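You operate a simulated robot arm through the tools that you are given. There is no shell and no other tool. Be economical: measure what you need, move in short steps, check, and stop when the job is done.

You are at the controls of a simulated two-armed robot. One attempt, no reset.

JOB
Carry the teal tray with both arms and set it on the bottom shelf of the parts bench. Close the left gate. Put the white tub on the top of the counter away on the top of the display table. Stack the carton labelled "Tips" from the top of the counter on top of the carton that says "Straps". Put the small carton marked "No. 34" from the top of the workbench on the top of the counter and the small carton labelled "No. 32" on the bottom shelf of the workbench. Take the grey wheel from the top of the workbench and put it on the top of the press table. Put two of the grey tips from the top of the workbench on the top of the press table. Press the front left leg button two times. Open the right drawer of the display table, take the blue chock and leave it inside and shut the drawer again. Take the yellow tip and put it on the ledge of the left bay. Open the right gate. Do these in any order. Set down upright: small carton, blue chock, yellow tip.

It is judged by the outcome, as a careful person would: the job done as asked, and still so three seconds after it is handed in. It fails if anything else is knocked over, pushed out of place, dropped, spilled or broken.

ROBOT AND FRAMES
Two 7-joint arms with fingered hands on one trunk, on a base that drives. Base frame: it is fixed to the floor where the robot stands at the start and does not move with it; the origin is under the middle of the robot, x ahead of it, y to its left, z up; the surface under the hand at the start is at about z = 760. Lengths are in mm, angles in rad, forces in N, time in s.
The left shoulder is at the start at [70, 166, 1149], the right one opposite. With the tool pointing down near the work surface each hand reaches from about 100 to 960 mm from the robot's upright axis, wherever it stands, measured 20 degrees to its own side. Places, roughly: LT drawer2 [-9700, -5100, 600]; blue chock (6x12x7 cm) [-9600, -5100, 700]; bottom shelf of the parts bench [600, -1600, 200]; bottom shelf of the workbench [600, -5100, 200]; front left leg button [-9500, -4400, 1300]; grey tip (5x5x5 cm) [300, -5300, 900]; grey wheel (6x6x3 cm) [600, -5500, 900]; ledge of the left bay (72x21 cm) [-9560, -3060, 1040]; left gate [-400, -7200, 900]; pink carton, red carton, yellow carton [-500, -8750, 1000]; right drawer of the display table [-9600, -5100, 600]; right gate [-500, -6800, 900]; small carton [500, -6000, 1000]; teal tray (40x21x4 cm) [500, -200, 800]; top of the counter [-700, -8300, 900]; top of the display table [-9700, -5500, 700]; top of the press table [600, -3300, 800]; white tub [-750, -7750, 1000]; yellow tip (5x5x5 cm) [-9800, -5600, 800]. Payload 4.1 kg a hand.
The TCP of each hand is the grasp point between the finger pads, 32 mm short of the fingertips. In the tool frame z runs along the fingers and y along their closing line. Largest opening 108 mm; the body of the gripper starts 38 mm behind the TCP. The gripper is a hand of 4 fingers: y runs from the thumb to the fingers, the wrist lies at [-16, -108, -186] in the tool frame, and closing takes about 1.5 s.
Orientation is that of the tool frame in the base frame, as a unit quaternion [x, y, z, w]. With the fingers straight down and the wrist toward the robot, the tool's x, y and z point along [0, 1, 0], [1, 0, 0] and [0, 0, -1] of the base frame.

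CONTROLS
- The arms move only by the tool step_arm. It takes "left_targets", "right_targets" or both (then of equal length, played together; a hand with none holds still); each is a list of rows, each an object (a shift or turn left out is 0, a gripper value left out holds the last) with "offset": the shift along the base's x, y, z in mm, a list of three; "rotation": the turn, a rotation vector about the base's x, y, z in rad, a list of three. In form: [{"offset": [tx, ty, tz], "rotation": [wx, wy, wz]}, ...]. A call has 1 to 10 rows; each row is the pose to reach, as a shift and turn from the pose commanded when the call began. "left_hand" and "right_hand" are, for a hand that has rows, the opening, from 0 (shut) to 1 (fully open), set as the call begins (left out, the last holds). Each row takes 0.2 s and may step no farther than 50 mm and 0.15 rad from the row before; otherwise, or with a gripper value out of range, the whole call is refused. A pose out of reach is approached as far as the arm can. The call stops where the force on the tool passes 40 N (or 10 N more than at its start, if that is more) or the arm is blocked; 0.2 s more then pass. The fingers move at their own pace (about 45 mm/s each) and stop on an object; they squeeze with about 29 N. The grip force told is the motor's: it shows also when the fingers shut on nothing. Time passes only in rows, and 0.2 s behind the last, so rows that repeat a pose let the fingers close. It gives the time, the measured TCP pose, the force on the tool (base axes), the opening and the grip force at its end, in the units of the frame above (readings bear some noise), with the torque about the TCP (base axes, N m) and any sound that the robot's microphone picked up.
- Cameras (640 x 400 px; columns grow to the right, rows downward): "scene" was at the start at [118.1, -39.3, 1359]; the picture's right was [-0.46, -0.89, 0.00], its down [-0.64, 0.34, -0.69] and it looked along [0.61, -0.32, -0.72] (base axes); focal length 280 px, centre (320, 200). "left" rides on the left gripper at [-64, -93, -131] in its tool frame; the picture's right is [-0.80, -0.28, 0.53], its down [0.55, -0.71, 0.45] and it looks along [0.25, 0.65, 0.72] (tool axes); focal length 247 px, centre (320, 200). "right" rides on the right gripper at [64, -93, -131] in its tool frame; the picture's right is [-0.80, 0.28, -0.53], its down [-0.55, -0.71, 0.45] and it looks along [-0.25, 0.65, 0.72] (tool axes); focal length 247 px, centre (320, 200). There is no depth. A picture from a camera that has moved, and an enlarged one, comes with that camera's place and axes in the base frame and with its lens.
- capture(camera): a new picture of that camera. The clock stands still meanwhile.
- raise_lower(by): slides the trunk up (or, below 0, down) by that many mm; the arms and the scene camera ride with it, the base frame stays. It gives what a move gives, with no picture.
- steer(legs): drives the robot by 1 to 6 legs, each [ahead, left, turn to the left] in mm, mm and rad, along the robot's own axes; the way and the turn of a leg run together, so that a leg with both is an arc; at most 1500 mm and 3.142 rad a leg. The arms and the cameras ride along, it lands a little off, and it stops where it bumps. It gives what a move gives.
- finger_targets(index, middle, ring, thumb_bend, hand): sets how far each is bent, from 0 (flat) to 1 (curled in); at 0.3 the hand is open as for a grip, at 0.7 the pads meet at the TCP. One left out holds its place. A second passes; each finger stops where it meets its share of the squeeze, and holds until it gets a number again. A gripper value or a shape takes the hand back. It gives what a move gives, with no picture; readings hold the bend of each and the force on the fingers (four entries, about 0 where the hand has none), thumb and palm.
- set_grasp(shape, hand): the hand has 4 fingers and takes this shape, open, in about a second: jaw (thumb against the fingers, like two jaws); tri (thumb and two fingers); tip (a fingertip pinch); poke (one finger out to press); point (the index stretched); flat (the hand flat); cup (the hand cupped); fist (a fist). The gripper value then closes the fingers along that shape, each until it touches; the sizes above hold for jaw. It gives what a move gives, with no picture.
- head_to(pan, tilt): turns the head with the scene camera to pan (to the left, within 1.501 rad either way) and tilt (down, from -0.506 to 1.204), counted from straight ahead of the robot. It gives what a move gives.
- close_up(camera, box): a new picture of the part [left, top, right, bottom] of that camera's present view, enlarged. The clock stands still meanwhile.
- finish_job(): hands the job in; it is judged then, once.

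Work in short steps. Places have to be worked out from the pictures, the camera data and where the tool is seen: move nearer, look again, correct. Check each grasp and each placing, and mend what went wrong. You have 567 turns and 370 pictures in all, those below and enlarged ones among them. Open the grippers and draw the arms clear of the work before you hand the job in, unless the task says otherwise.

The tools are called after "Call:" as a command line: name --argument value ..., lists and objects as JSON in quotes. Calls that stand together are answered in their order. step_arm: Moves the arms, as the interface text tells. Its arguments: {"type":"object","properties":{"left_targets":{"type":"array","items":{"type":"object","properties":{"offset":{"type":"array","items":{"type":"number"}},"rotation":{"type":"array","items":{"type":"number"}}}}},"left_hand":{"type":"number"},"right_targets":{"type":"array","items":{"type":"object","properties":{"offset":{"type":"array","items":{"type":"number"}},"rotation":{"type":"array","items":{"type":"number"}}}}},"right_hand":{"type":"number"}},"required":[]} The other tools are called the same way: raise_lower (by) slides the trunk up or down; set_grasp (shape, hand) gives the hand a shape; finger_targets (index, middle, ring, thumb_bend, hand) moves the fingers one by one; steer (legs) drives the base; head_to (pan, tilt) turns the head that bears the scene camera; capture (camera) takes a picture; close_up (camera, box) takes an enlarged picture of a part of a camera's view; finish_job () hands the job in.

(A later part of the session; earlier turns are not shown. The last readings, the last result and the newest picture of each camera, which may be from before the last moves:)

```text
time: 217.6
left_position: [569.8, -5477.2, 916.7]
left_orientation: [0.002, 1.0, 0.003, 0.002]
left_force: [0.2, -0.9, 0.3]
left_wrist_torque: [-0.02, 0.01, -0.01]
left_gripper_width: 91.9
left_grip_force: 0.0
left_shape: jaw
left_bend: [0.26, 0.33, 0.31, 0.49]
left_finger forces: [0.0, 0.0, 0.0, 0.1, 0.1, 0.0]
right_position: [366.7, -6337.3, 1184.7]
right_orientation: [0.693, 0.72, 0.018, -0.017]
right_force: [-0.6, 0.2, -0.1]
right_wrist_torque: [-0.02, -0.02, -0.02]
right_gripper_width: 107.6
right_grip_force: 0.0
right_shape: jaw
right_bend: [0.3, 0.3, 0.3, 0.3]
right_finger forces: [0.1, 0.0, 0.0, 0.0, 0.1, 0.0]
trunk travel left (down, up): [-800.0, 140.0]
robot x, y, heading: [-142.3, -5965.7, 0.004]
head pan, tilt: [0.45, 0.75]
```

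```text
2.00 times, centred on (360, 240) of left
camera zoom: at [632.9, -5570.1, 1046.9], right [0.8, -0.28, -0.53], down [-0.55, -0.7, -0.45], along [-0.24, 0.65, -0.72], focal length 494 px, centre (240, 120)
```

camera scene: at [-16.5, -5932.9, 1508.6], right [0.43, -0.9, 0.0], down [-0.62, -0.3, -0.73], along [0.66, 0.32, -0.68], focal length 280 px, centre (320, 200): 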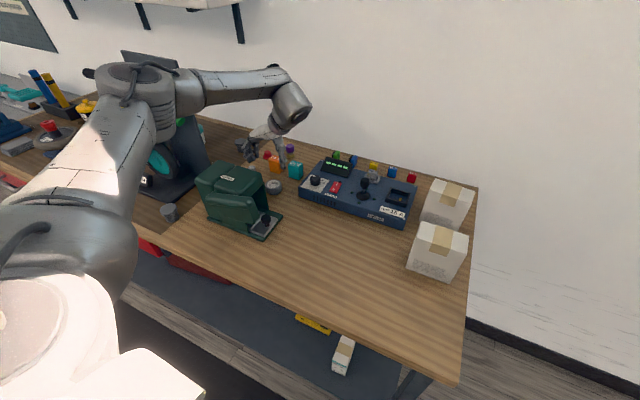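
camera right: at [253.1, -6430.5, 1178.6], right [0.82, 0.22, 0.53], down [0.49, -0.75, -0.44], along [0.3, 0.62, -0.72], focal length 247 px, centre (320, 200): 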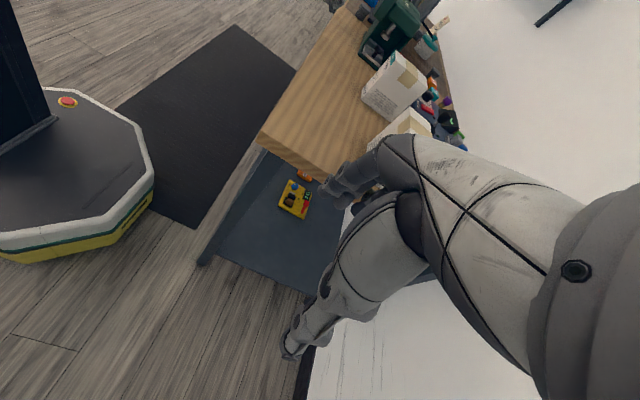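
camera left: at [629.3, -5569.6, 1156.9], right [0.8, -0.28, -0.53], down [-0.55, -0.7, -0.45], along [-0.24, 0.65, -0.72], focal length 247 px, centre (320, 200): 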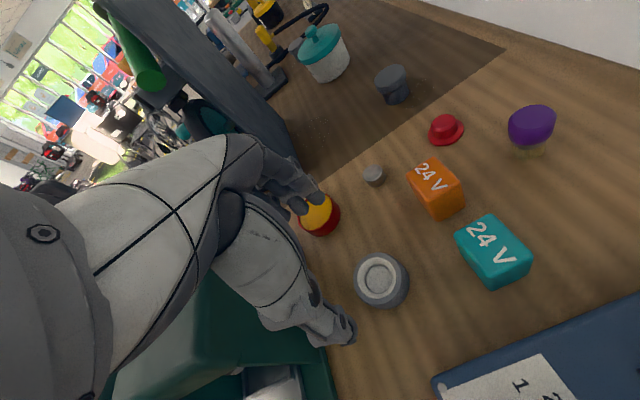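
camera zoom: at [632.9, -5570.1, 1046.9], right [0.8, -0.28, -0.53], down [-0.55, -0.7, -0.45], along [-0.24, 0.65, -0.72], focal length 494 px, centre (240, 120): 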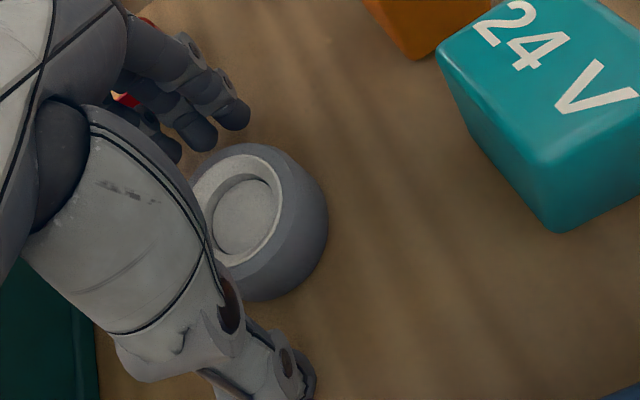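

The wheel is between thumb and fingers; a small +6 mm x correction, then close.

Call:
step_arm --left_targets '[{"offset": [6, -4, 0]}, {"offset": [6, -4, 0]}]'

Call:
step_arm --left_targets '[{"offset": [0, 0, 0]}, {"offset": [0, 0, 0]}, {"offset": [0, 0, 0]}, {"offset": [0, 0, 0]}, {"offset": [0, 0, 0]}, {"offset": [0, 0, 0]}, {"offset": [0, 0, 0]}]' --left_hand 0.0

Call:
close_up --camera "left" --box '[240, 140, 480, 340]'

```text
time: 218.2
left_position: [575.0, -5481.4, 917.5]
left_orientation: [0.002, 1.0, 0.003, 0.002]
left_force: [0.8, -0.7, 0.7]
left_wrist_torque: [0.01, 0.0, -0.04]
left_gripper_width: 91.8
left_grip_force: 0.0
left_shape: jaw
left_bend: [0.26, 0.33, 0.31, 0.49]
left_finger forces: [0.1, 0.0, 0.0, 0.0, 0.0, 0.0]
right_position: [365.9, -6337.7, 1185.8]
right_orientation: [0.692, 0.722, 0.018, -0.017]
right_force: [-0.5, 0.9, 0.2]
right_wrist_torque: [0.01, 0.0, 0.02]
right_gripper_width: 107.5
right_grip_force: 0.0
right_shape: jaw
right_bend: [0.3, 0.3, 0.3, 0.3]
right_finger forces: [0.0, 0.1, 0.0, 0.0, 0.1, 0.1]
trunk travel left (down, up): [-800.0, 140.0]
robot x, y, heading: [-140.1, -5965.6, -0.002]
head pan, tilt: [0.45, 0.75]
```

```text
time: 219.8
left_position: [575.0, -5482.3, 917.9]
left_orientation: [0.002, 1.0, 0.002, 0.004]
left_force: [0.1, -0.8, -0.7]
left_wrist_torque: [0.03, -0.02, 0.03]
left_gripper_width: 47.6
left_grip_force: 28.9
left_shape: jaw
left_bend: [0.74, 0.43, 0.47, 0.73]
left_finger forces: [13.1, 8.2, 3.4, 0.0, 25.6, 0.0]
right_position: [365.6, -6336.8, 1185.2]
right_orientation: [0.693, 0.721, 0.018, -0.017]
right_force: [0.1, -1.0, 0.2]
right_wrist_torque: [-0.02, -0.01, 0.0]
right_gripper_width: 108.0
right_grip_force: 0.1
right_shape: jaw
right_bend: [0.3, 0.3, 0.3, 0.3]
right_finger forces: [0.1, 0.0, 0.0, 0.0, 0.0, 0.0]
trunk travel left (down, up): [-800.0, 140.0]
robot x, y, heading: [-138.6, -5966.6, -0.001]
head pan, tilt: [0.45, 0.75]
```

```text
2.00 times, centred on (360, 240) of left
camera zoom: at [638.7, -5574.3, 1047.8], right [0.8, -0.28, -0.53], down [-0.55, -0.7, -0.45], along [-0.24, 0.65, -0.72], focal length 494 px, centre (240, 120)
```

zoom: 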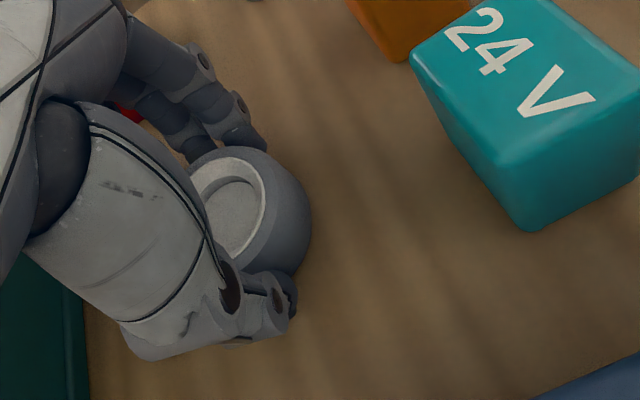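

Gripped. I lift it high and retract.

Call:
step_arm --left_targets '[{"offset": [0, 0, 40]}, {"offset": [0, 0, 85]}, {"offset": [0, 0, 130]}, {"offset": [0, 0, 175]}, {"offset": [0, 0, 220]}, {"offset": [0, 0, 262]}]'

Call:
step_arm --left_targets '[{"offset": [-20, -40, 0]}, {"offset": [-40, -80, 0]}, {"offset": [-60, -120, 0]}, {"offset": [-80, -160, 0]}, {"offset": [-100, -200, 0]}, {"offset": [-120, -240, 0]}, {"offset": [-150, -270, 0]}]'

Call:
close_up --camera "left" --box '[240, 140, 480, 340]'

```text
time: 221.2
left_position: [573.7, -5481.7, 1178.5]
left_orientation: [0.002, 1.0, 0.003, 0.003]
left_force: [-0.1, -0.5, -1.4]
left_wrist_torque: [-0.03, -0.01, -0.03]
left_gripper_width: 47.5
left_grip_force: 29.3
left_shape: jaw
left_bend: [0.74, 0.43, 0.47, 0.73]
left_finger forces: [13.2, 8.2, 3.8, 0.0, 25.4, 0.0]
right_position: [364.6, -6336.6, 1186.0]
right_orientation: [0.693, 0.721, 0.018, -0.016]
right_force: [0.8, -0.2, -0.2]
right_wrist_torque: [0.02, -0.01, 0.03]
right_gripper_width: 107.6
right_grip_force: 0.1
right_shape: jaw
right_bend: [0.3, 0.3, 0.3, 0.3]
right_finger forces: [0.0, 0.0, 0.1, 0.0, 0.1, 0.0]
trunk travel left (down, up): [-800.0, 140.0]
robot x, y, heading: [-140.6, -5969.9, 0.002]
head pan, tilt: [0.45, 0.75]
```

```text
time: 222.8
left_position: [423.9, -5752.9, 1180.5]
left_orientation: [0.0, 1.0, 0.004, 0.003]
left_force: [-0.1, -0.2, -1.5]
left_wrist_torque: [-0.02, -0.01, 0.04]
left_gripper_width: 47.5
left_grip_force: 29.6
left_shape: jaw
left_bend: [0.74, 0.43, 0.47, 0.73]
left_finger forces: [13.3, 8.1, 3.8, 0.1, 25.5, 0.1]
right_position: [365.7, -6337.3, 1185.2]
right_orientation: [0.692, 0.721, 0.019, -0.016]
right_force: [-0.5, -0.1, -0.2]
right_wrist_torque: [0.0, -0.03, 0.0]
right_gripper_width: 107.7
right_grip_force: 0.1
right_shape: jaw
right_bend: [0.3, 0.3, 0.3, 0.3]
right_finger forces: [0.1, 0.0, 0.0, 0.0, 0.1, 0.1]
trunk travel left (down, up): [-800.0, 140.0]
robot x, y, heading: [-141.4, -5969.1, -0.003]
head pan, tilt: [0.45, 0.75]
```

```text
2.00 times, centred on (360, 240) of left
camera zoom: at [488.1, -5846.1, 1311.9], right [0.8, -0.28, -0.53], down [-0.55, -0.7, -0.46], along [-0.24, 0.65, -0.72], focal length 494 px, centre (240, 120)
```

zoom: 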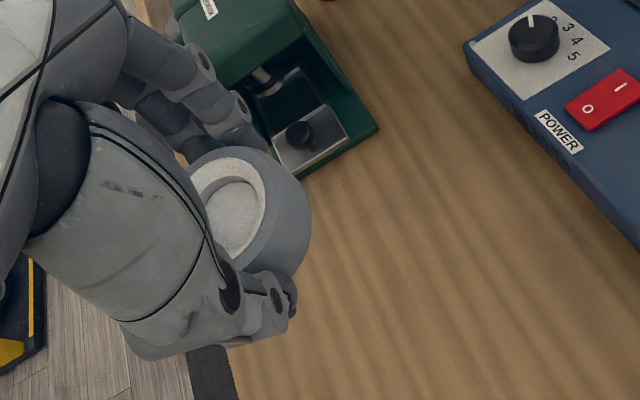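

Wheel secured. I tuck the left hand in, back off, and slide left to reach grey tip A with the right hand.

Call:
step_arm --left_targets '[{"offset": [-40, 0, 0]}, {"offset": [-80, 0, 0]}, {"offset": [-110, 0, 0]}]' --right_targets '[{"offset": [0, 15, 0], "rotation": [0, 0, 0.02]}, {"offset": [0, 30, 0], "rotation": [0, 0, 0.04]}, {"offset": [0, 60, 0], "rotation": [0, 0, 0.04]}]'

Call:
steer --legs '[[-220, 0, 0], [0, 900, 0]]'

Call:
raise_lower --by -145

Call:
head_to --pan -0.2 --tilt 0.6

Call:
capture --camera "scene"

```text
time: 223.6
left_position: [315.7, -5751.7, 1179.8]
left_orientation: [0.001, 1.0, 0.003, 0.003]
left_force: [-0.4, -0.1, -0.7]
left_wrist_torque: [0.0, 0.01, 0.0]
left_gripper_width: 47.3
left_grip_force: 29.0
left_shape: jaw
left_bend: [0.74, 0.43, 0.47, 0.73]
left_finger forces: [13.3, 8.1, 3.8, 0.1, 25.4, 0.0]
right_position: [365.0, -6309.7, 1185.4]
right_orientation: [0.672, 0.74, 0.025, -0.023]
right_force: [-0.3, -0.2, -0.4]
right_wrist_torque: [0.0, -0.04, 0.02]
right_gripper_width: 107.8
right_grip_force: 0.0
right_shape: jaw
right_bend: [0.3, 0.3, 0.3, 0.3]
right_finger forces: [0.0, 0.0, 0.0, 0.0, 0.0, 0.0]
right hand out of reach, approached as far as the arm can: row 1, 2, 3
trunk travel left (down, up): [-800.0, 140.0]
robot x, y, heading: [-139.4, -5965.8, -0.001]
head pan, tilt: [0.45, 0.75]
```

```text
time: 229.6
left_position: [96.3, -4851.4, 1180.6]
left_orientation: [0.002, 1.0, 0.003, 0.002]
left_force: [-0.4, 0.5, -0.9]
left_wrist_torque: [0.04, -0.02, 0.03]
left_gripper_width: 47.5
left_grip_force: 29.2
left_shape: jaw
left_bend: [0.74, 0.43, 0.47, 0.73]
left_finger forces: [13.4, 8.3, 3.8, 0.1, 25.4, 0.0]
right_position: [143.7, -5407.7, 1184.4]
right_orientation: [0.674, 0.738, 0.024, -0.024]
right_force: [-0.4, -0.2, -0.2]
right_wrist_torque: [-0.03, 0.02, -0.03]
right_gripper_width: 107.8
right_grip_force: 0.1
right_shape: jaw
right_bend: [0.3, 0.3, 0.3, 0.3]
right_finger forces: [0.0, 0.0, 0.1, 0.0, 0.0, 0.1]
trunk travel left (down, up): [-800.0, 140.0]
robot x, y, heading: [-358.0, -5065.3, -0.001]
head pan, tilt: [0.45, 0.75]
```

```text
time: 231.3
left_position: [96.4, -4851.1, 1034.3]
left_orientation: [0.003, 1.0, 0.003, 0.002]
left_force: [0.4, -0.8, -0.7]
left_wrist_torque: [-0.04, -0.01, 0.0]
left_gripper_width: 47.1
left_grip_force: 28.9
left_shape: jaw
left_bend: [0.74, 0.43, 0.47, 0.73]
left_finger forces: [13.3, 8.2, 3.7, 0.1, 25.4, 0.0]
right_position: [143.1, -5406.7, 1039.9]
right_orientation: [0.674, 0.738, 0.025, -0.023]
right_force: [-0.4, 0.5, -0.1]
right_wrist_torque: [0.0, -0.03, -0.02]
right_gripper_width: 107.7
right_grip_force: 0.1
right_shape: jaw
right_bend: [0.3, 0.3, 0.3, 0.3]
right_finger forces: [0.1, 0.0, 0.0, 0.1, 0.0, 0.1]
trunk travel left (down, up): [-655.0, 285.0]
robot x, y, heading: [-356.2, -5063.7, -0.003]
head pan, tilt: [0.45, 0.75]
```

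```text
time: 232.4
left_position: [96.6, -4852.3, 1035.4]
left_orientation: [0.003, 1.0, 0.002, 0.002]
left_force: [-0.4, 0.5, -1.4]
left_wrist_torque: [0.0, 0.0, 0.03]
left_gripper_width: 47.2
left_grip_force: 29.2
left_shape: jaw
left_bend: [0.74, 0.43, 0.47, 0.73]
left_finger forces: [13.4, 8.2, 3.9, 0.0, 25.4, 0.1]
right_position: [143.7, -5407.9, 1039.0]
right_orientation: [0.674, 0.738, 0.026, -0.024]
right_force: [0.4, -0.3, -0.2]
right_wrist_torque: [-0.02, -0.01, 0.0]
right_gripper_width: 107.8
right_grip_force: 0.2
right_shape: jaw
right_bend: [0.3, 0.3, 0.3, 0.3]
right_finger forces: [0.1, 0.0, 0.0, 0.1, 0.1, 0.0]
trunk travel left (down, up): [-655.0, 285.0]
robot x, y, heading: [-359.3, -5062.6, -0.006]
head pan, tilt: [-0.201, 0.6]
```

```text
269 pictures are left
camera scene: at [-225.4, -5084.7, 1376.5], right [-0.2, -0.98, 0.0], down [-0.55, 0.11, -0.82], along [0.81, -0.17, -0.57], focal length 280 px, centre (320, 200)
```

scene: 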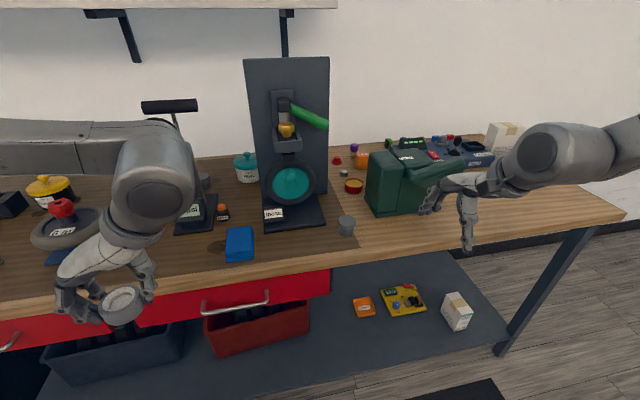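

Tip A is at ≈[318,-5269]. I drive 110 mm closer and bring the right hand over it, partly closed to clear the tester's base plate.

Call:
steer --legs '[[110, 0, 0.005]]'

Call:
step_arm --right_targets '[{"offset": [16, 33, 0], "rotation": [-0.02, 0, -0.025]}, {"offset": [32, 66, 0], "rotation": [-0.04, 0, -0.05]}, {"offset": [48, 99, 0], "rotation": [-0.06, 0, -0.075]}, {"offset": [65, 132, -10], "rotation": [-0.07, 0.003, -0.09]}, {"offset": [65, 132, -40], "rotation": [-0.07, 0.003, -0.09]}]' --right_hand 0.7

Call:
capture --camera "scene"

Call:
capture --camera "right"

```text
time: 233.6
left_position: [204.5, -4849.2, 1035.3]
left_orientation: [0.001, 1.0, 0.003, 0.002]
left_force: [-0.4, -0.5, -0.8]
left_wrist_torque: [-0.01, 0.01, 0.0]
left_gripper_width: 47.4
left_grip_force: 29.5
left_shape: jaw
left_bend: [0.74, 0.43, 0.47, 0.73]
left_finger forces: [13.4, 8.2, 3.8, 0.0, 25.4, 0.0]
right_position: [254.9, -5406.2, 1041.1]
right_orientation: [0.672, 0.74, 0.025, -0.024]
right_force: [0.0, 1.3, -1.3]
right_wrist_torque: [0.03, 0.02, 0.02]
right_gripper_width: 107.9
right_grip_force: 0.1
right_shape: jaw
right_bend: [0.3, 0.3, 0.3, 0.3]
right_finger forces: [0.0, 0.0, 0.0, 0.1, 0.0, 0.0]
trunk travel left (down, up): [-655.0, 285.0]
robot x, y, heading: [-251.8, -5064.7, -0.001]
head pan, tilt: [-0.201, 0.6]
```

```text
time: 234.8
left_position: [203.9, -4850.4, 1036.0]
left_orientation: [0.001, 1.0, 0.003, 0.002]
left_force: [0.3, 0.4, -0.4]
left_wrist_torque: [0.02, -0.05, 0.01]
left_gripper_width: 47.3
left_grip_force: 29.5
left_shape: jaw
left_bend: [0.74, 0.43, 0.47, 0.73]
left_finger forces: [13.5, 8.2, 3.8, 0.1, 25.4, 0.0]
right_position: [319.2, -5273.1, 997.8]
right_orientation: [0.705, 0.709, -0.001, 0.0]
right_force: [0.7, -0.2, 0.4]
right_wrist_torque: [0.01, 0.0, -0.02]
right_gripper_width: 76.1
right_grip_force: 0.2
right_shape: jaw
right_bend: [0.27, 0.37, 0.35, 0.61]
right_finger forces: [0.1, 0.0, 0.1, 0.0, 0.0, 0.0]
right hand out of reach, approached as far as the arm can: row 1, 2
trunk travel left (down, up): [-655.0, 285.0]
robot x, y, heading: [-253.0, -5067.0, 0.001]
head pan, tilt: [-0.201, 0.6]
```

```text
268 pictures are left
camera scene: at [-115.9, -5084.6, 1376.5], right [-0.2, -0.98, 0.0], down [-0.55, 0.11, -0.82], along [0.81, -0.16, -0.57], focal length 280 px, centre (320, 200)
```

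scene: 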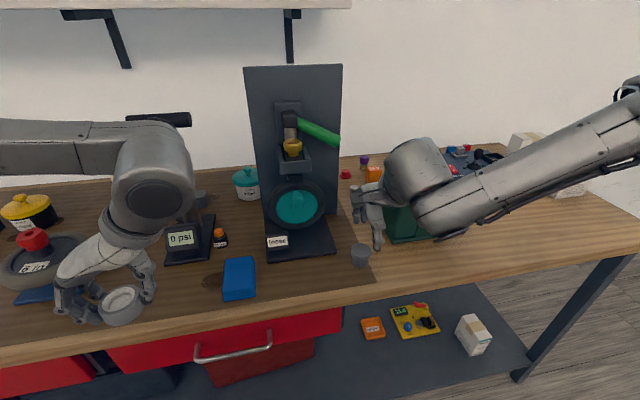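

```text
267 pictures are left
camera right: at [225.1, -5208.5, 1129.4], right [0.29, -0.79, 0.53], down [-0.7, -0.55, -0.45], along [0.65, -0.25, -0.72], focal length 247 px, centre (320, 200)
```

right: 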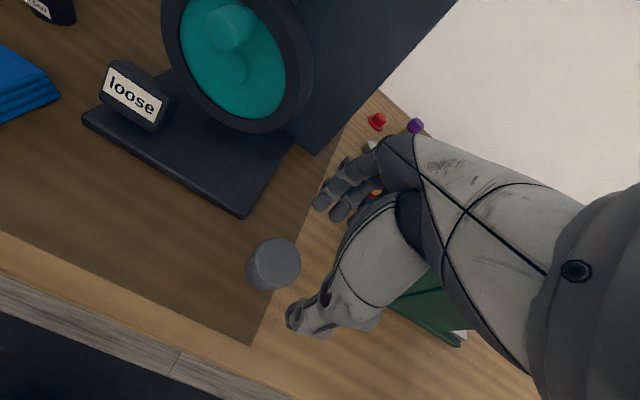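

Tip seen at ≈[315,-5262]. I lower to z≈918, keeping just clear of the plate.

Call:
step_arm --right_targets '[{"offset": [-4, 3, -40]}, {"offset": [-4, 3, -70]}, {"offset": [-4, 3, -79]}]'

Call:
step_arm --right_targets '[{"offset": [0, 0, 0]}, {"offset": [0, 0, 0]}, {"offset": [0, 0, 0]}, {"offset": [0, 0, 0]}, {"offset": [0, 0, 0]}, {"offset": [0, 0, 0]}]' --right_hand 0.0

Call:
capture --camera "right"

```text
time: 235.6
left_position: [204.1, -4847.8, 1035.2]
left_orientation: [0.001, 1.0, 0.003, 0.003]
left_force: [0.1, 0.0, -1.0]
left_wrist_torque: [0.01, 0.02, -0.01]
left_gripper_width: 47.5
left_grip_force: 29.3
left_shape: jaw
left_bend: [0.74, 0.43, 0.47, 0.73]
left_finger forces: [13.4, 8.2, 3.9, 0.0, 25.4, 0.1]
right_position: [303.2, -5288.6, 940.1]
right_orientation: [0.705, 0.71, -0.001, 0.0]
right_force: [0.4, -0.3, 0.4]
right_wrist_torque: [0.03, 0.0, 0.03]
right_gripper_width: 75.8
right_grip_force: 0.0
right_shape: jaw
right_bend: [0.26, 0.37, 0.35, 0.61]
right_finger forces: [0.2, 0.1, 0.0, 0.0, 0.0, 0.0]
right hand out of reach, approached as far as the arm can: row 1, 2, 3
trunk travel left (down, up): [-655.0, 285.0]
robot x, y, heading: [-245.7, -5062.5, -0.001]
head pan, tilt: [-0.201, 0.6]
```

```text
time: 236.9
left_position: [202.8, -4849.0, 1035.3]
left_orientation: [0.001, 1.0, 0.003, 0.003]
left_force: [0.5, 0.5, -1.2]
left_wrist_torque: [-0.01, 0.01, -0.02]
left_gripper_width: 47.2
left_grip_force: 29.3
left_shape: jaw
left_bend: [0.74, 0.43, 0.47, 0.73]
left_finger forces: [13.4, 8.2, 3.9, 0.1, 25.4, 0.0]
right_position: [303.0, -5289.0, 940.3]
right_orientation: [0.705, 0.709, -0.001, 0.001]
right_force: [0.6, -0.4, -0.5]
right_wrist_torque: [0.0, 0.02, -0.01]
right_gripper_width: 0.4
right_grip_force: 29.3
right_shape: jaw
right_bend: [0.7, 0.7, 0.7, 0.49]
right_finger forces: [0.2, 0.0, 0.0, 0.0, 0.0, 0.1]
trunk travel left (down, up): [-655.0, 285.0]
robot x, y, heading: [-250.8, -5065.0, 0.002]
head pan, tilt: [-0.201, 0.6]
```

```text
266 pictures are left
camera right: at [209.0, -5224.5, 1071.8], right [0.29, -0.8, 0.53], down [-0.7, -0.55, -0.45], along [0.65, -0.25, -0.72], focal length 247 px, centre (320, 200)
```

right: 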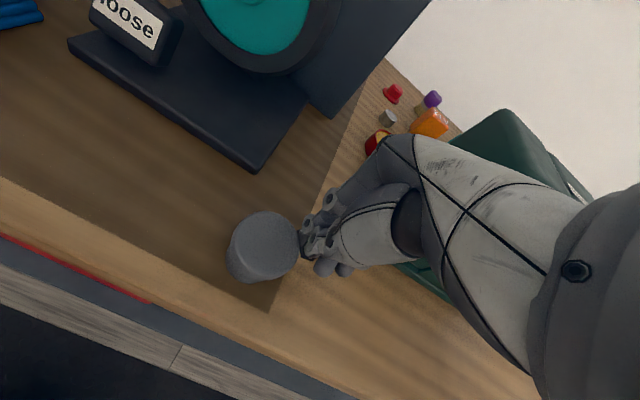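

The right arm hits its limit at that height and closed on nothing. I open, raise it, lower the trunk 90 mm to change the geometry, and retry.

Call:
step_arm --right_targets '[{"offset": [0, 0, 20]}, {"offset": [8, 10, 45]}, {"offset": [16, 19, 60]}, {"offset": [16, 19, 80]}, {"offset": [16, 19, 95]}]' --left_targets '[{"offset": [0, 0, 20]}, {"offset": [0, 0, 40]}, {"offset": [0, 0, 60]}, {"offset": [0, 0, 80]}, {"offset": [0, 0, 90]}]'

Call:
step_arm --right_targets '[{"offset": [0, 0, 0]}, {"offset": [0, 0, 0]}, {"offset": [0, 0, 0]}, {"offset": [0, 0, 0]}]' --right_hand 0.75

Call:
raise_lower --by -90

Call:
capture --camera "right"

```text
time: 238.2
left_position: [204.7, -4848.2, 1126.7]
left_orientation: [0.0, 1.0, 0.003, 0.003]
left_force: [0.0, -1.3, -0.6]
left_wrist_torque: [-0.03, -0.01, -0.02]
left_gripper_width: 47.5
left_grip_force: 29.0
left_shape: jaw
left_bend: [0.74, 0.43, 0.47, 0.74]
left_finger forces: [13.5, 8.3, 3.9, 0.1, 25.4, 0.0]
right_position: [320.5, -5269.5, 1036.8]
right_orientation: [0.705, 0.71, -0.001, 0.0]
right_force: [0.2, -1.0, 0.0]
right_wrist_torque: [0.01, -0.05, -0.02]
right_gripper_width: 0.0
right_grip_force: 28.8
right_shape: jaw
right_bend: [0.7, 0.7, 0.7, 0.49]
right_finger forces: [0.1, 0.1, 0.0, 0.1, 0.1, 0.0]
trunk travel left (down, up): [-655.0, 285.0]
robot x, y, heading: [-244.6, -5065.1, 0.003]
head pan, tilt: [-0.201, 0.6]
```

```text
time: 239.2
left_position: [203.2, -4848.7, 1126.3]
left_orientation: [0.001, 1.0, 0.002, 0.003]
left_force: [0.3, -0.2, -0.2]
left_wrist_torque: [-0.01, 0.01, 0.0]
left_gripper_width: 47.2
left_grip_force: 28.9
left_shape: jaw
left_bend: [0.74, 0.43, 0.47, 0.74]
left_finger forces: [13.3, 8.3, 3.9, 0.0, 25.4, 0.0]
right_position: [321.2, -5269.6, 1036.0]
right_orientation: [0.705, 0.709, 0.0, 0.0]
right_force: [0.3, 0.5, 0.8]
right_wrist_torque: [-0.03, 0.0, 0.02]
right_gripper_width: 81.1
right_grip_force: 0.1
right_shape: jaw
right_bend: [0.26, 0.36, 0.34, 0.58]
right_finger forces: [0.1, 0.1, 0.0, 0.0, 0.0, 0.0]
trunk travel left (down, up): [-655.0, 285.0]
robot x, y, heading: [-252.5, -5067.2, -0.001]
head pan, tilt: [-0.201, 0.6]
```

```text
time: 240.4
left_position: [203.9, -4848.7, 1034.6]
left_orientation: [0.001, 1.0, 0.003, 0.002]
left_force: [0.6, 0.1, -1.0]
left_wrist_torque: [-0.02, 0.02, 0.01]
left_gripper_width: 47.4
left_grip_force: 28.9
left_shape: jaw
left_bend: [0.74, 0.43, 0.47, 0.74]
left_finger forces: [13.3, 8.3, 3.9, 0.0, 25.5, 0.1]
right_position: [320.8, -5269.5, 943.7]
right_orientation: [0.704, 0.71, -0.002, -0.001]
right_force: [-0.1, -0.5, 1.1]
right_wrist_torque: [-0.03, 0.03, 0.02]
right_gripper_width: 81.5
right_grip_force: 0.1
right_shape: jaw
right_bend: [0.26, 0.36, 0.34, 0.57]
right_finger forces: [0.0, 0.1, 0.0, 0.0, 0.5, 0.1]
trunk travel left (down, up): [-565.0, 375.0]
robot x, y, heading: [-249.4, -5060.4, 0.007]
head pan, tilt: [-0.201, 0.6]
```

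```text
265 pictures are left
camera right: at [226.6, -5205.5, 1075.9], right [0.29, -0.8, 0.53], down [-0.7, -0.55, -0.45], along [0.65, -0.25, -0.72], focal length 247 px, centre (320, 200)
```

right: 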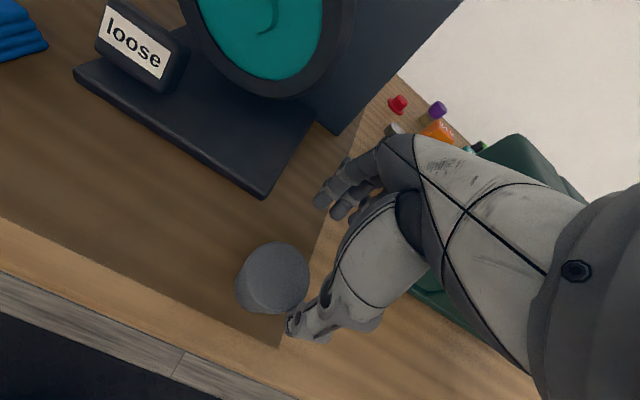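

The tip got nudged to ≈[286,-5248], and my thumb is touching it. I rise, shift over it, and look again.

Call:
step_arm --right_targets '[{"offset": [3, -3, 30]}, {"offset": [3, -3, 55]}, {"offset": [-15, 5, 60]}, {"offset": [-34, 17, 60]}, {"offset": [-34, 17, 60]}]'

Call:
capture --camera "right"

Call:
close_up --camera "scene" --box '[300, 180, 460, 300]'

```text
time: 241.6
left_position: [204.9, -4849.4, 1035.5]
left_orientation: [0.0, 1.0, 0.003, 0.003]
left_force: [0.5, 0.0, -1.4]
left_wrist_torque: [0.01, 0.01, 0.01]
left_gripper_width: 47.4
left_grip_force: 29.1
left_shape: jaw
left_bend: [0.74, 0.43, 0.47, 0.74]
left_finger forces: [13.4, 8.3, 3.9, 0.1, 25.5, 0.0]
right_position: [287.4, -5251.3, 1004.5]
right_orientation: [0.705, 0.709, -0.001, 0.001]
right_force: [0.6, -0.3, 0.7]
right_wrist_torque: [0.0, 0.02, 0.04]
right_gripper_width: 81.1
right_grip_force: 0.1
right_shape: jaw
right_bend: [0.26, 0.36, 0.34, 0.57]
right_finger forces: [0.1, 0.0, 0.0, 0.0, 0.0, 0.0]
trunk travel left (down, up): [-565.0, 375.0]
robot x, y, heading: [-248.8, -5064.3, 0.003]
head pan, tilt: [-0.201, 0.6]
```

```text
264 pictures are left
camera right: at [192.8, -5187.4, 1136.3], right [0.29, -0.8, 0.53], down [-0.7, -0.55, -0.45], along [0.65, -0.25, -0.72], focal length 247 px, centre (320, 200)
```

right: 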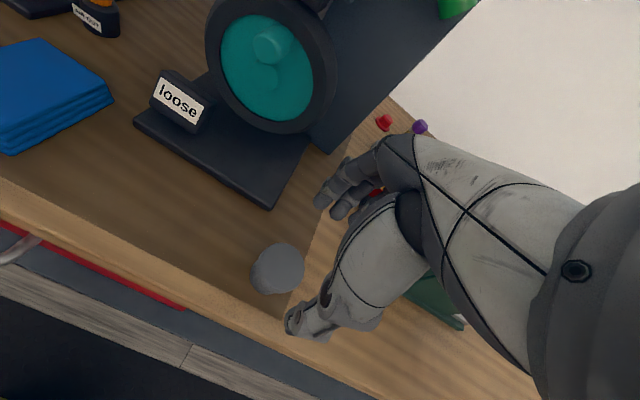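

```text
3.33 times, centred on (380, 240) of scene
camera zoom: at [-115.6, -5084.5, 1286.5], right [-0.2, -0.98, 0.0], down [-0.55, 0.11, -0.82], along [0.81, -0.16, -0.57], focal length 935 px, centre (120, 67)
```

zoom: 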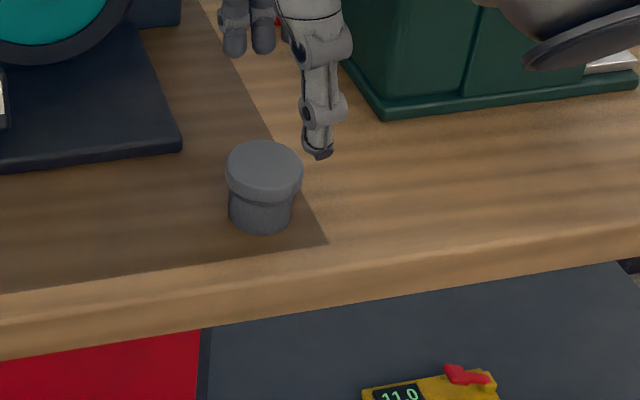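

Tip is at ≈[281,-5247], upright. I centre and lower with the hand open.

Call:
step_arm --right_targets '[{"offset": [-5, 3, -30]}, {"offset": [-5, 3, -60]}, {"offset": [-5, 3, -86]}, {"offset": [-5, 3, -86]}]' --right_hand 0.85

Call:
capture --camera "right"

```text
time: 242.6
left_position: [203.5, -4848.4, 1036.5]
left_orientation: [0.0, 1.0, 0.003, 0.003]
left_force: [-1.2, -0.3, -0.7]
left_wrist_torque: [-0.04, -0.05, -0.03]
left_gripper_width: 47.5
left_grip_force: 29.3
left_shape: jaw
left_bend: [0.74, 0.43, 0.47, 0.74]
left_finger forces: [13.4, 8.4, 3.9, 0.0, 25.3, 0.0]
right_position: [281.6, -5248.8, 919.7]
right_orientation: [0.704, 0.71, 0.0, 0.001]
right_force: [0.1, 0.4, -0.1]
right_wrist_torque: [0.02, 0.0, -0.02]
right_gripper_width: 91.5
right_grip_force: 0.0
right_shape: jaw
right_bend: [0.26, 0.33, 0.31, 0.49]
right_finger forces: [0.0, 0.1, 0.0, 0.0, 0.0, 0.0]
trunk travel left (down, up): [-565.0, 375.0]
robot x, y, heading: [-248.5, -5063.7, 0.001]
head pan, tilt: [-0.201, 0.6]
```

```text
262 pictures are left
camera right: at [187.1, -5184.2, 1051.0], right [0.29, -0.8, 0.53], down [-0.7, -0.55, -0.45], along [0.65, -0.25, -0.72], focal length 247 px, centre (320, 200)
```

right: 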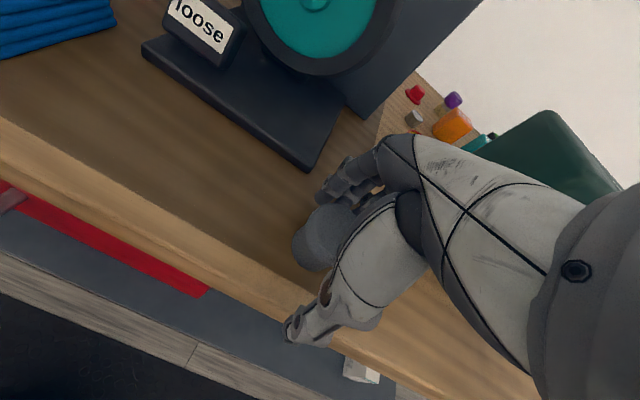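

Reached, with the tip between thumb and fingers. I close.

Call:
step_arm --right_targets '[{"offset": [0, 0, 0]}, {"offset": [0, 0, 0]}, {"offset": [0, 0, 0]}, {"offset": [0, 0, 0]}, {"offset": [0, 0, 0]}, {"offset": [0, 0, 0]}, {"offset": [0, 0, 0]}]' --right_hand 0.0

Call:
step_arm --right_targets '[{"offset": [0, 0, 40]}, {"offset": [0, 0, 80]}, {"offset": [-20, 0, 110]}, {"offset": [-50, 0, 130]}]'

Call:
capture --camera "right"

```text
time: 244.2
left_position: [205.2, -4848.4, 1033.9]
left_orientation: [0.001, 1.0, 0.003, 0.003]
left_force: [0.1, -0.3, -0.6]
left_wrist_torque: [-0.01, 0.02, -0.04]
left_gripper_width: 47.4
left_grip_force: 29.4
left_shape: jaw
left_bend: [0.74, 0.43, 0.47, 0.74]
left_finger forces: [13.4, 8.3, 3.9, 0.1, 25.4, 0.0]
right_position: [281.0, -5249.6, 920.1]
right_orientation: [0.705, 0.71, -0.001, 0.0]
right_force: [0.6, 0.1, -0.3]
right_wrist_torque: [0.03, 0.01, 0.0]
right_gripper_width: 32.9
right_grip_force: 29.0
right_shape: jaw
right_bend: [0.74, 0.53, 0.58, 0.75]
right_finger forces: [11.2, 10.3, 0.1, 0.0, 24.6, 0.1]
trunk travel left (down, up): [-565.0, 375.0]
robot x, y, heading: [-247.6, -5066.0, -0.004]
head pan, tilt: [-0.201, 0.6]
```

```text
time: 245.2
left_position: [203.1, -4848.9, 1035.7]
left_orientation: [0.001, 1.0, 0.003, 0.004]
left_force: [-0.6, 0.1, -0.3]
left_wrist_torque: [0.01, -0.02, 0.01]
left_gripper_width: 47.3
left_grip_force: 28.8
left_shape: jaw
left_bend: [0.74, 0.43, 0.47, 0.74]
left_finger forces: [13.4, 8.3, 3.9, 0.0, 25.4, 0.1]
right_position: [230.9, -5248.7, 1051.5]
right_orientation: [0.705, 0.709, 0.0, 0.002]
right_force: [-0.9, 0.5, 0.2]
right_wrist_torque: [0.02, -0.04, -0.06]
right_gripper_width: 32.8
right_grip_force: 29.2
right_shape: jaw
right_bend: [0.74, 0.53, 0.58, 0.75]
right_finger forces: [11.4, 10.5, 0.1, 0.0, 24.5, 0.0]
trunk travel left (down, up): [-565.0, 375.0]
robot x, y, heading: [-249.5, -5066.4, 0.006]
head pan, tilt: [-0.201, 0.6]
```

```text
261 pictures are left
camera right: at [135.8, -5184.8, 1182.2], right [0.29, -0.8, 0.53], down [-0.7, -0.55, -0.45], along [0.65, -0.25, -0.72], focal length 247 px, centre (320, 200)
```

right: 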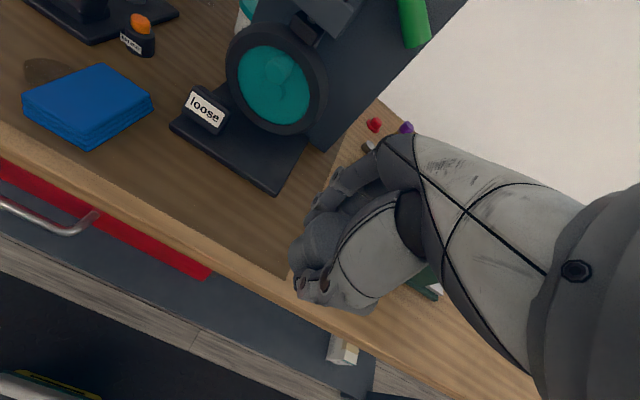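

Both items held. I back off and slide left to the press table.

Call:
steer --legs '[[-300, 0, 0], [0, 1000, 0], [0, 750, 0]]'

Call:
head_to --pan 0 --tilt 0.6

Call:
capture --camera "scene"

```text
time: 255.7
left_position: [-85.9, -3096.8, 1035.6]
left_orientation: [0.007, 1.0, 0.003, 0.003]
left_force: [0.2, -0.4, -1.0]
left_wrist_torque: [0.01, 0.0, 0.01]
left_gripper_width: 47.3
left_grip_force: 28.7
left_shape: jaw
left_bend: [0.74, 0.43, 0.47, 0.74]
left_finger forces: [13.4, 8.4, 3.9, 0.0, 25.5, 0.0]
right_position: [-62.9, -3497.1, 1049.9]
right_orientation: [0.709, 0.705, -0.001, 0.0]
right_force: [0.4, -0.5, -0.5]
right_wrist_torque: [-0.04, 0.01, 0.0]
right_gripper_width: 32.8
right_grip_force: 29.4
right_shape: jaw
right_bend: [0.74, 0.53, 0.58, 0.75]
right_finger forces: [11.4, 10.5, 0.0, 0.1, 24.5, 0.0]
trunk travel left (down, up): [-565.0, 375.0]
robot x, y, heading: [-541.8, -3307.0, -0.01]
head pan, tilt: [-0.201, 0.6]
```

```text
time: 256.5
left_position: [-87.4, -3096.4, 1036.2]
left_orientation: [0.007, 1.0, 0.003, 0.002]
left_force: [0.1, 0.5, -0.8]
left_wrist_torque: [0.01, -0.04, 0.0]
left_gripper_width: 47.4
left_grip_force: 29.4
left_shape: jaw
left_bend: [0.74, 0.43, 0.47, 0.74]
left_finger forces: [13.4, 8.3, 4.0, 0.0, 25.3, 0.1]
right_position: [-62.6, -3498.0, 1049.4]
right_orientation: [0.709, 0.705, -0.001, 0.001]
right_force: [0.4, -0.2, -0.7]
right_wrist_torque: [0.03, 0.03, 0.02]
right_gripper_width: 32.9
right_grip_force: 28.6
right_shape: jaw
right_bend: [0.74, 0.53, 0.58, 0.75]
right_finger forces: [11.4, 10.6, 0.1, 0.0, 24.6, 0.1]
trunk travel left (down, up): [-565.0, 375.0]
robot x, y, heading: [-544.5, -3306.6, -0.012]
head pan, tilt: [0.0, 0.6]
```

```text
260 pictures are left
camera scene: at [-407.3, -3310.8, 1286.5], right [-0.01, -1.0, 0.0], down [-0.57, 0.01, -0.82], along [0.82, -0.01, -0.57], focal length 280 px, centre (320, 200)
```

scene: 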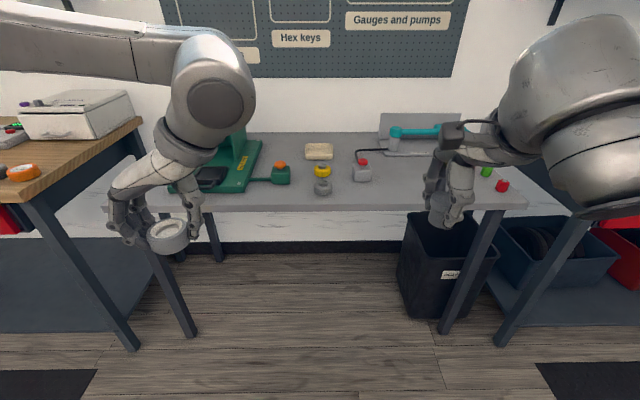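

The press table is ahead, z≈790. I check the area under the right hand with its camera.

Call:
capture --camera "right"

Call:
close_up --camera "scene" --box '[180, 100, 540, 230]'

```text
259 pictures are left
camera right: at [-156.7, -3432.1, 1181.2], right [0.28, -0.8, 0.53], down [-0.71, -0.55, -0.45], along [0.65, -0.25, -0.72], focal length 247 px, centre (320, 200)
```

right: 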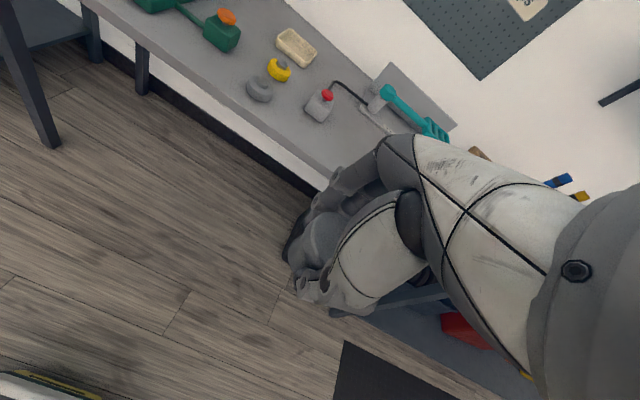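

```text
1.78 times, centred on (360, 165) of scene
camera zoom: at [-407.3, -3310.8, 1286.5], right [-0.01, -1.0, 0.0], down [-0.57, 0.01, -0.82], along [0.82, -0.01, -0.57], focal length 499 px, centre (249, 262)
```

zoom: 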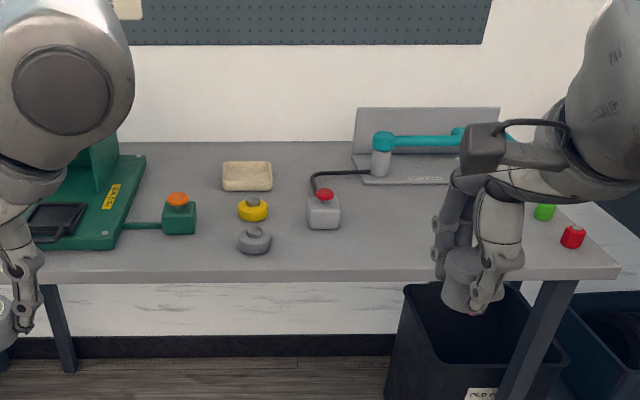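

Free spots: wheel at ≈[325,-3205], tip at ≈[335,-3500+]. I lower the trunk 90 and drive forward 405.

Call:
raise_lower --by -90

Call:
steer --legs '[[405, 0, 0.012]]'

Call:
step_arm --right_targets '[{"offset": [0, -20, 0]}, {"offset": [0, -40, 0]}, {"offset": [0, -55, 0]}]' --left_targets '[{"offset": [0, -40, 0]}, {"offset": [0, -80, 0]}, {"offset": [5, -105, 0]}]'

Call:
head_to --pan 0 --tilt 0.85

Call:
capture --camera "scene"

```text
time: 257.7
left_position: [-86.4, -3095.9, 945.8]
left_orientation: [0.007, 1.0, 0.003, 0.003]
left_force: [0.0, -0.3, -1.7]
left_wrist_torque: [0.04, -0.02, -0.01]
left_gripper_width: 47.5
left_grip_force: 28.8
left_shape: jaw
left_bend: [0.74, 0.43, 0.47, 0.74]
left_finger forces: [13.5, 8.3, 4.0, 0.1, 25.4, 0.1]
right_position: [-63.1, -3498.0, 961.1]
right_orientation: [0.709, 0.705, -0.001, 0.001]
right_force: [0.7, -0.8, 0.2]
right_wrist_torque: [-0.01, -0.03, -0.01]
right_gripper_width: 32.9
right_grip_force: 29.1
right_shape: jaw
right_bend: [0.74, 0.53, 0.58, 0.75]
right_finger forces: [11.3, 10.5, 0.0, 0.0, 24.5, 0.0]
trunk travel left (down, up): [-475.0, 465.0]
robot x, y, heading: [-544.3, -3308.4, -0.011]
head pan, tilt: [0.0, 0.6]
```

```text
time: 260.2
left_position: [319.1, -3095.1, 944.5]
left_orientation: [0.001, 1.0, 0.002, 0.002]
left_force: [1.0, 0.8, -0.9]
left_wrist_torque: [0.01, 0.01, -0.02]
left_gripper_width: 47.3
left_grip_force: 28.8
left_shape: jaw
left_bend: [0.74, 0.43, 0.47, 0.74]
left_finger forces: [13.6, 8.3, 4.1, 0.0, 25.4, 0.0]
right_position: [344.5, -3495.7, 960.4]
right_orientation: [0.706, 0.708, 0.0, 0.0]
right_force: [-0.8, 0.0, -1.0]
right_wrist_torque: [-0.05, 0.01, -0.01]
right_gripper_width: 33.1
right_grip_force: 28.9
right_shape: jaw
right_bend: [0.74, 0.53, 0.58, 0.75]
right_finger forces: [11.4, 10.6, 0.0, 0.0, 24.4, 0.0]
trunk travel left (down, up): [-475.0, 465.0]
robot x, y, heading: [-138.7, -3308.2, -0.001]
head pan, tilt: [0.0, 0.6]
```

```text
time: 261.0
left_position: [324.4, -3200.8, 945.7]
left_orientation: [0.002, 1.0, 0.002, 0.003]
left_force: [-0.4, -0.5, -1.2]
left_wrist_torque: [0.0, 0.01, 0.01]
left_gripper_width: 47.3
left_grip_force: 28.7
left_shape: jaw
left_bend: [0.74, 0.43, 0.47, 0.74]
left_finger forces: [13.6, 8.4, 4.0, 0.2, 25.5, 0.0]
right_position: [345.2, -3551.6, 961.2]
right_orientation: [0.706, 0.708, 0.0, 0.0]
right_force: [0.6, 0.4, -0.8]
right_wrist_torque: [0.0, 0.0, -0.02]
right_gripper_width: 32.8
right_grip_force: 29.0
right_shape: jaw
right_bend: [0.74, 0.53, 0.58, 0.75]
right_finger forces: [11.3, 10.7, 0.0, 0.1, 24.4, 0.0]
trunk travel left (down, up): [-475.0, 465.0]
robot x, y, heading: [-139.7, -3308.6, 0.0]
head pan, tilt: [0.0, 0.6]
```

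```text
time: 261.8
left_position: [324.6, -3199.6, 945.5]
left_orientation: [0.002, 1.0, 0.003, 0.001]
left_force: [0.5, -0.2, -0.6]
left_wrist_torque: [-0.01, -0.02, -0.01]
left_gripper_width: 47.1
left_grip_force: 28.7
left_shape: jaw
left_bend: [0.74, 0.43, 0.47, 0.74]
left_finger forces: [13.6, 8.5, 4.0, 0.0, 25.5, 0.0]
right_position: [344.6, -3551.5, 960.8]
right_orientation: [0.706, 0.708, 0.0, 0.0]
right_force: [-0.6, 0.3, 0.4]
right_wrist_torque: [0.03, 0.01, -0.01]
right_gripper_width: 33.1
right_grip_force: 29.0
right_shape: jaw
right_bend: [0.74, 0.53, 0.58, 0.75]
right_finger forces: [11.4, 10.6, 0.1, 0.0, 24.5, 0.0]
trunk travel left (down, up): [-475.0, 465.0]
robot x, y, heading: [-139.4, -3309.8, -0.0]
head pan, tilt: [0.0, 0.85]
```

```text
257 pictures are left
camera scene: at [-11.1, -3312.0, 1175.7], right [0.0, -1.0, 0.0], down [-0.75, 0.0, -0.66], along [0.66, 0.0, -0.75], focal length 280 px, centre (320, 200)
```

scene: 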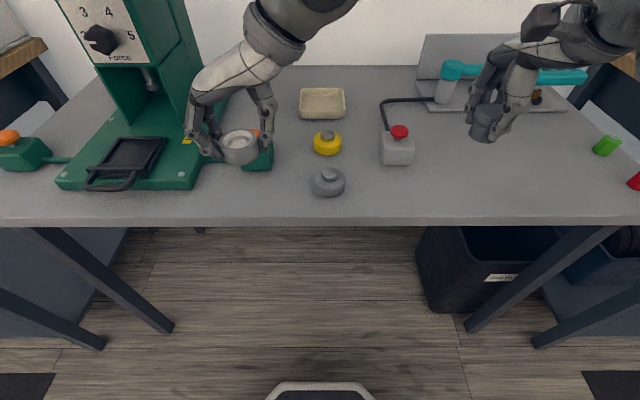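

Positions look good. I lower both most of the way, then gently to contact (expected TCP ≈812–828).

Call:
step_arm --right_targets '[{"offset": [-10, 0, -40]}, {"offset": [-15, 0, -80]}, {"offset": [-15, 0, -115]}]' --left_targets '[{"offset": [0, 0, -40]}, {"offset": [0, 0, -80]}, {"offset": [0, 0, -105]}]'

Call:
step_arm --left_targets '[{"offset": [0, 0, -3]}, {"offset": [0, 0, -6]}, {"offset": [0, 0, -9]}, {"offset": [0, 0, -12]}, {"offset": [0, 0, -15]}, {"offset": [0, 0, -18]}, {"offset": [0, 0, -21]}, {"offset": [0, 0, -24]}, {"offset": [0, 0, -27]}, {"offset": [0, 0, -30]}]'

Call:
step_arm --right_targets '[{"offset": [0, 0, -3]}, {"offset": [0, 0, -6]}, {"offset": [0, 0, -9]}, {"offset": [0, 0, -12]}, {"offset": [0, 0, -15]}, {"offset": [0, 0, -18]}, {"offset": [0, 0, -21]}, {"offset": [0, 0, -24]}, {"offset": [0, 0, -27]}, {"offset": [0, 0, -30]}]'

```text
time: 262.6
left_position: [324.5, -3199.8, 839.2]
left_orientation: [0.002, 1.0, 0.002, 0.001]
left_force: [0.8, 0.4, -0.5]
left_wrist_torque: [-0.06, 0.02, -0.05]
left_gripper_width: 47.2
left_grip_force: 28.7
left_shape: jaw
left_bend: [0.74, 0.43, 0.47, 0.74]
left_finger forces: [13.6, 8.4, 4.1, 0.0, 25.5, 0.0]
right_position: [360.9, -3550.1, 855.9]
right_orientation: [0.705, 0.709, 0.006, 0.007]
right_force: [-1.9, -3.2, -11.8]
right_wrist_torque: [0.29, -0.24, 0.02]
right_gripper_width: 32.7
right_grip_force: 28.5
right_shape: jaw
right_bend: [0.74, 0.53, 0.58, 0.75]
right_finger forces: [12.0, 10.5, 0.0, 0.0, 24.1, 0.0]
right hand out of reach, approached as far as the arm can: row 1, 2, 3
trunk travel left (down, up): [-475.0, 465.0]
robot x, y, heading: [-137.6, -3308.1, -0.004]
head pan, tilt: [0.0, 0.85]
```

```text
time: 263.5
left_position: [322.9, -3198.8, 834.9]
left_orientation: [0.002, 1.0, 0.003, 0.005]
left_force: [-4.6, 2.6, 26.3]
left_wrist_torque: [0.3, 0.19, -0.01]
left_gripper_width: 49.4
left_grip_force: 29.0
left_shape: jaw
left_bend: [0.74, 0.42, 0.46, 0.74]
left_finger forces: [16.4, 10.1, 4.8, 0.1, 28.1, 0.1]
right_position: [356.1, -3552.9, 847.9]
right_orientation: [0.706, 0.708, 0.0, 0.001]
right_force: [0.2, -0.7, -0.2]
right_wrist_torque: [-0.04, 0.01, 0.0]
right_gripper_width: 32.6
right_grip_force: 28.4
right_shape: jaw
right_bend: [0.74, 0.53, 0.58, 0.75]
right_finger forces: [12.1, 10.5, 0.1, 0.0, 24.1, 0.0]
trunk travel left (down, up): [-475.0, 465.0]
robot x, y, heading: [-136.6, -3308.3, -0.001]
head pan, tilt: [0.0, 0.85]
stopped in row 4 (left hand): the force on the tool passed its limit at 43 N (the readings are from after the stop); the commanded pose is now the measured one
```

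```text
time: 264.9
left_position: [321.0, -3200.6, 836.0]
left_orientation: [0.001, 1.0, 0.002, 0.009]
left_force: [3.1, 3.0, 20.2]
left_wrist_torque: [0.3, 0.0, -0.02]
left_gripper_width: 49.0
left_grip_force: 29.1
left_shape: jaw
left_bend: [0.74, 0.42, 0.46, 0.74]
left_finger forces: [17.2, 10.2, 4.4, 0.0, 28.5, 0.0]
right_position: [356.7, -3551.5, 837.0]
right_orientation: [0.704, 0.71, 0.006, 0.006]
right_force: [-6.8, -2.3, 25.7]
right_wrist_torque: [-0.11, 0.3, 0.01]
right_gripper_width: 35.6
right_grip_force: 29.2
right_shape: jaw
right_bend: [0.74, 0.53, 0.58, 0.75]
right_finger forces: [13.0, 11.0, 0.1, 0.1, 31.1, 0.1]
trunk travel left (down, up): [-475.0, 465.0]
robot x, y, heading: [-137.1, -3311.9, -0.004]
head pan, tilt: [0.0, 0.85]
stopped in row 6 (right hand): the force on the tool passed its limit at 44 N (the readings are from after the stop); the commanded pose is now the measured one
```

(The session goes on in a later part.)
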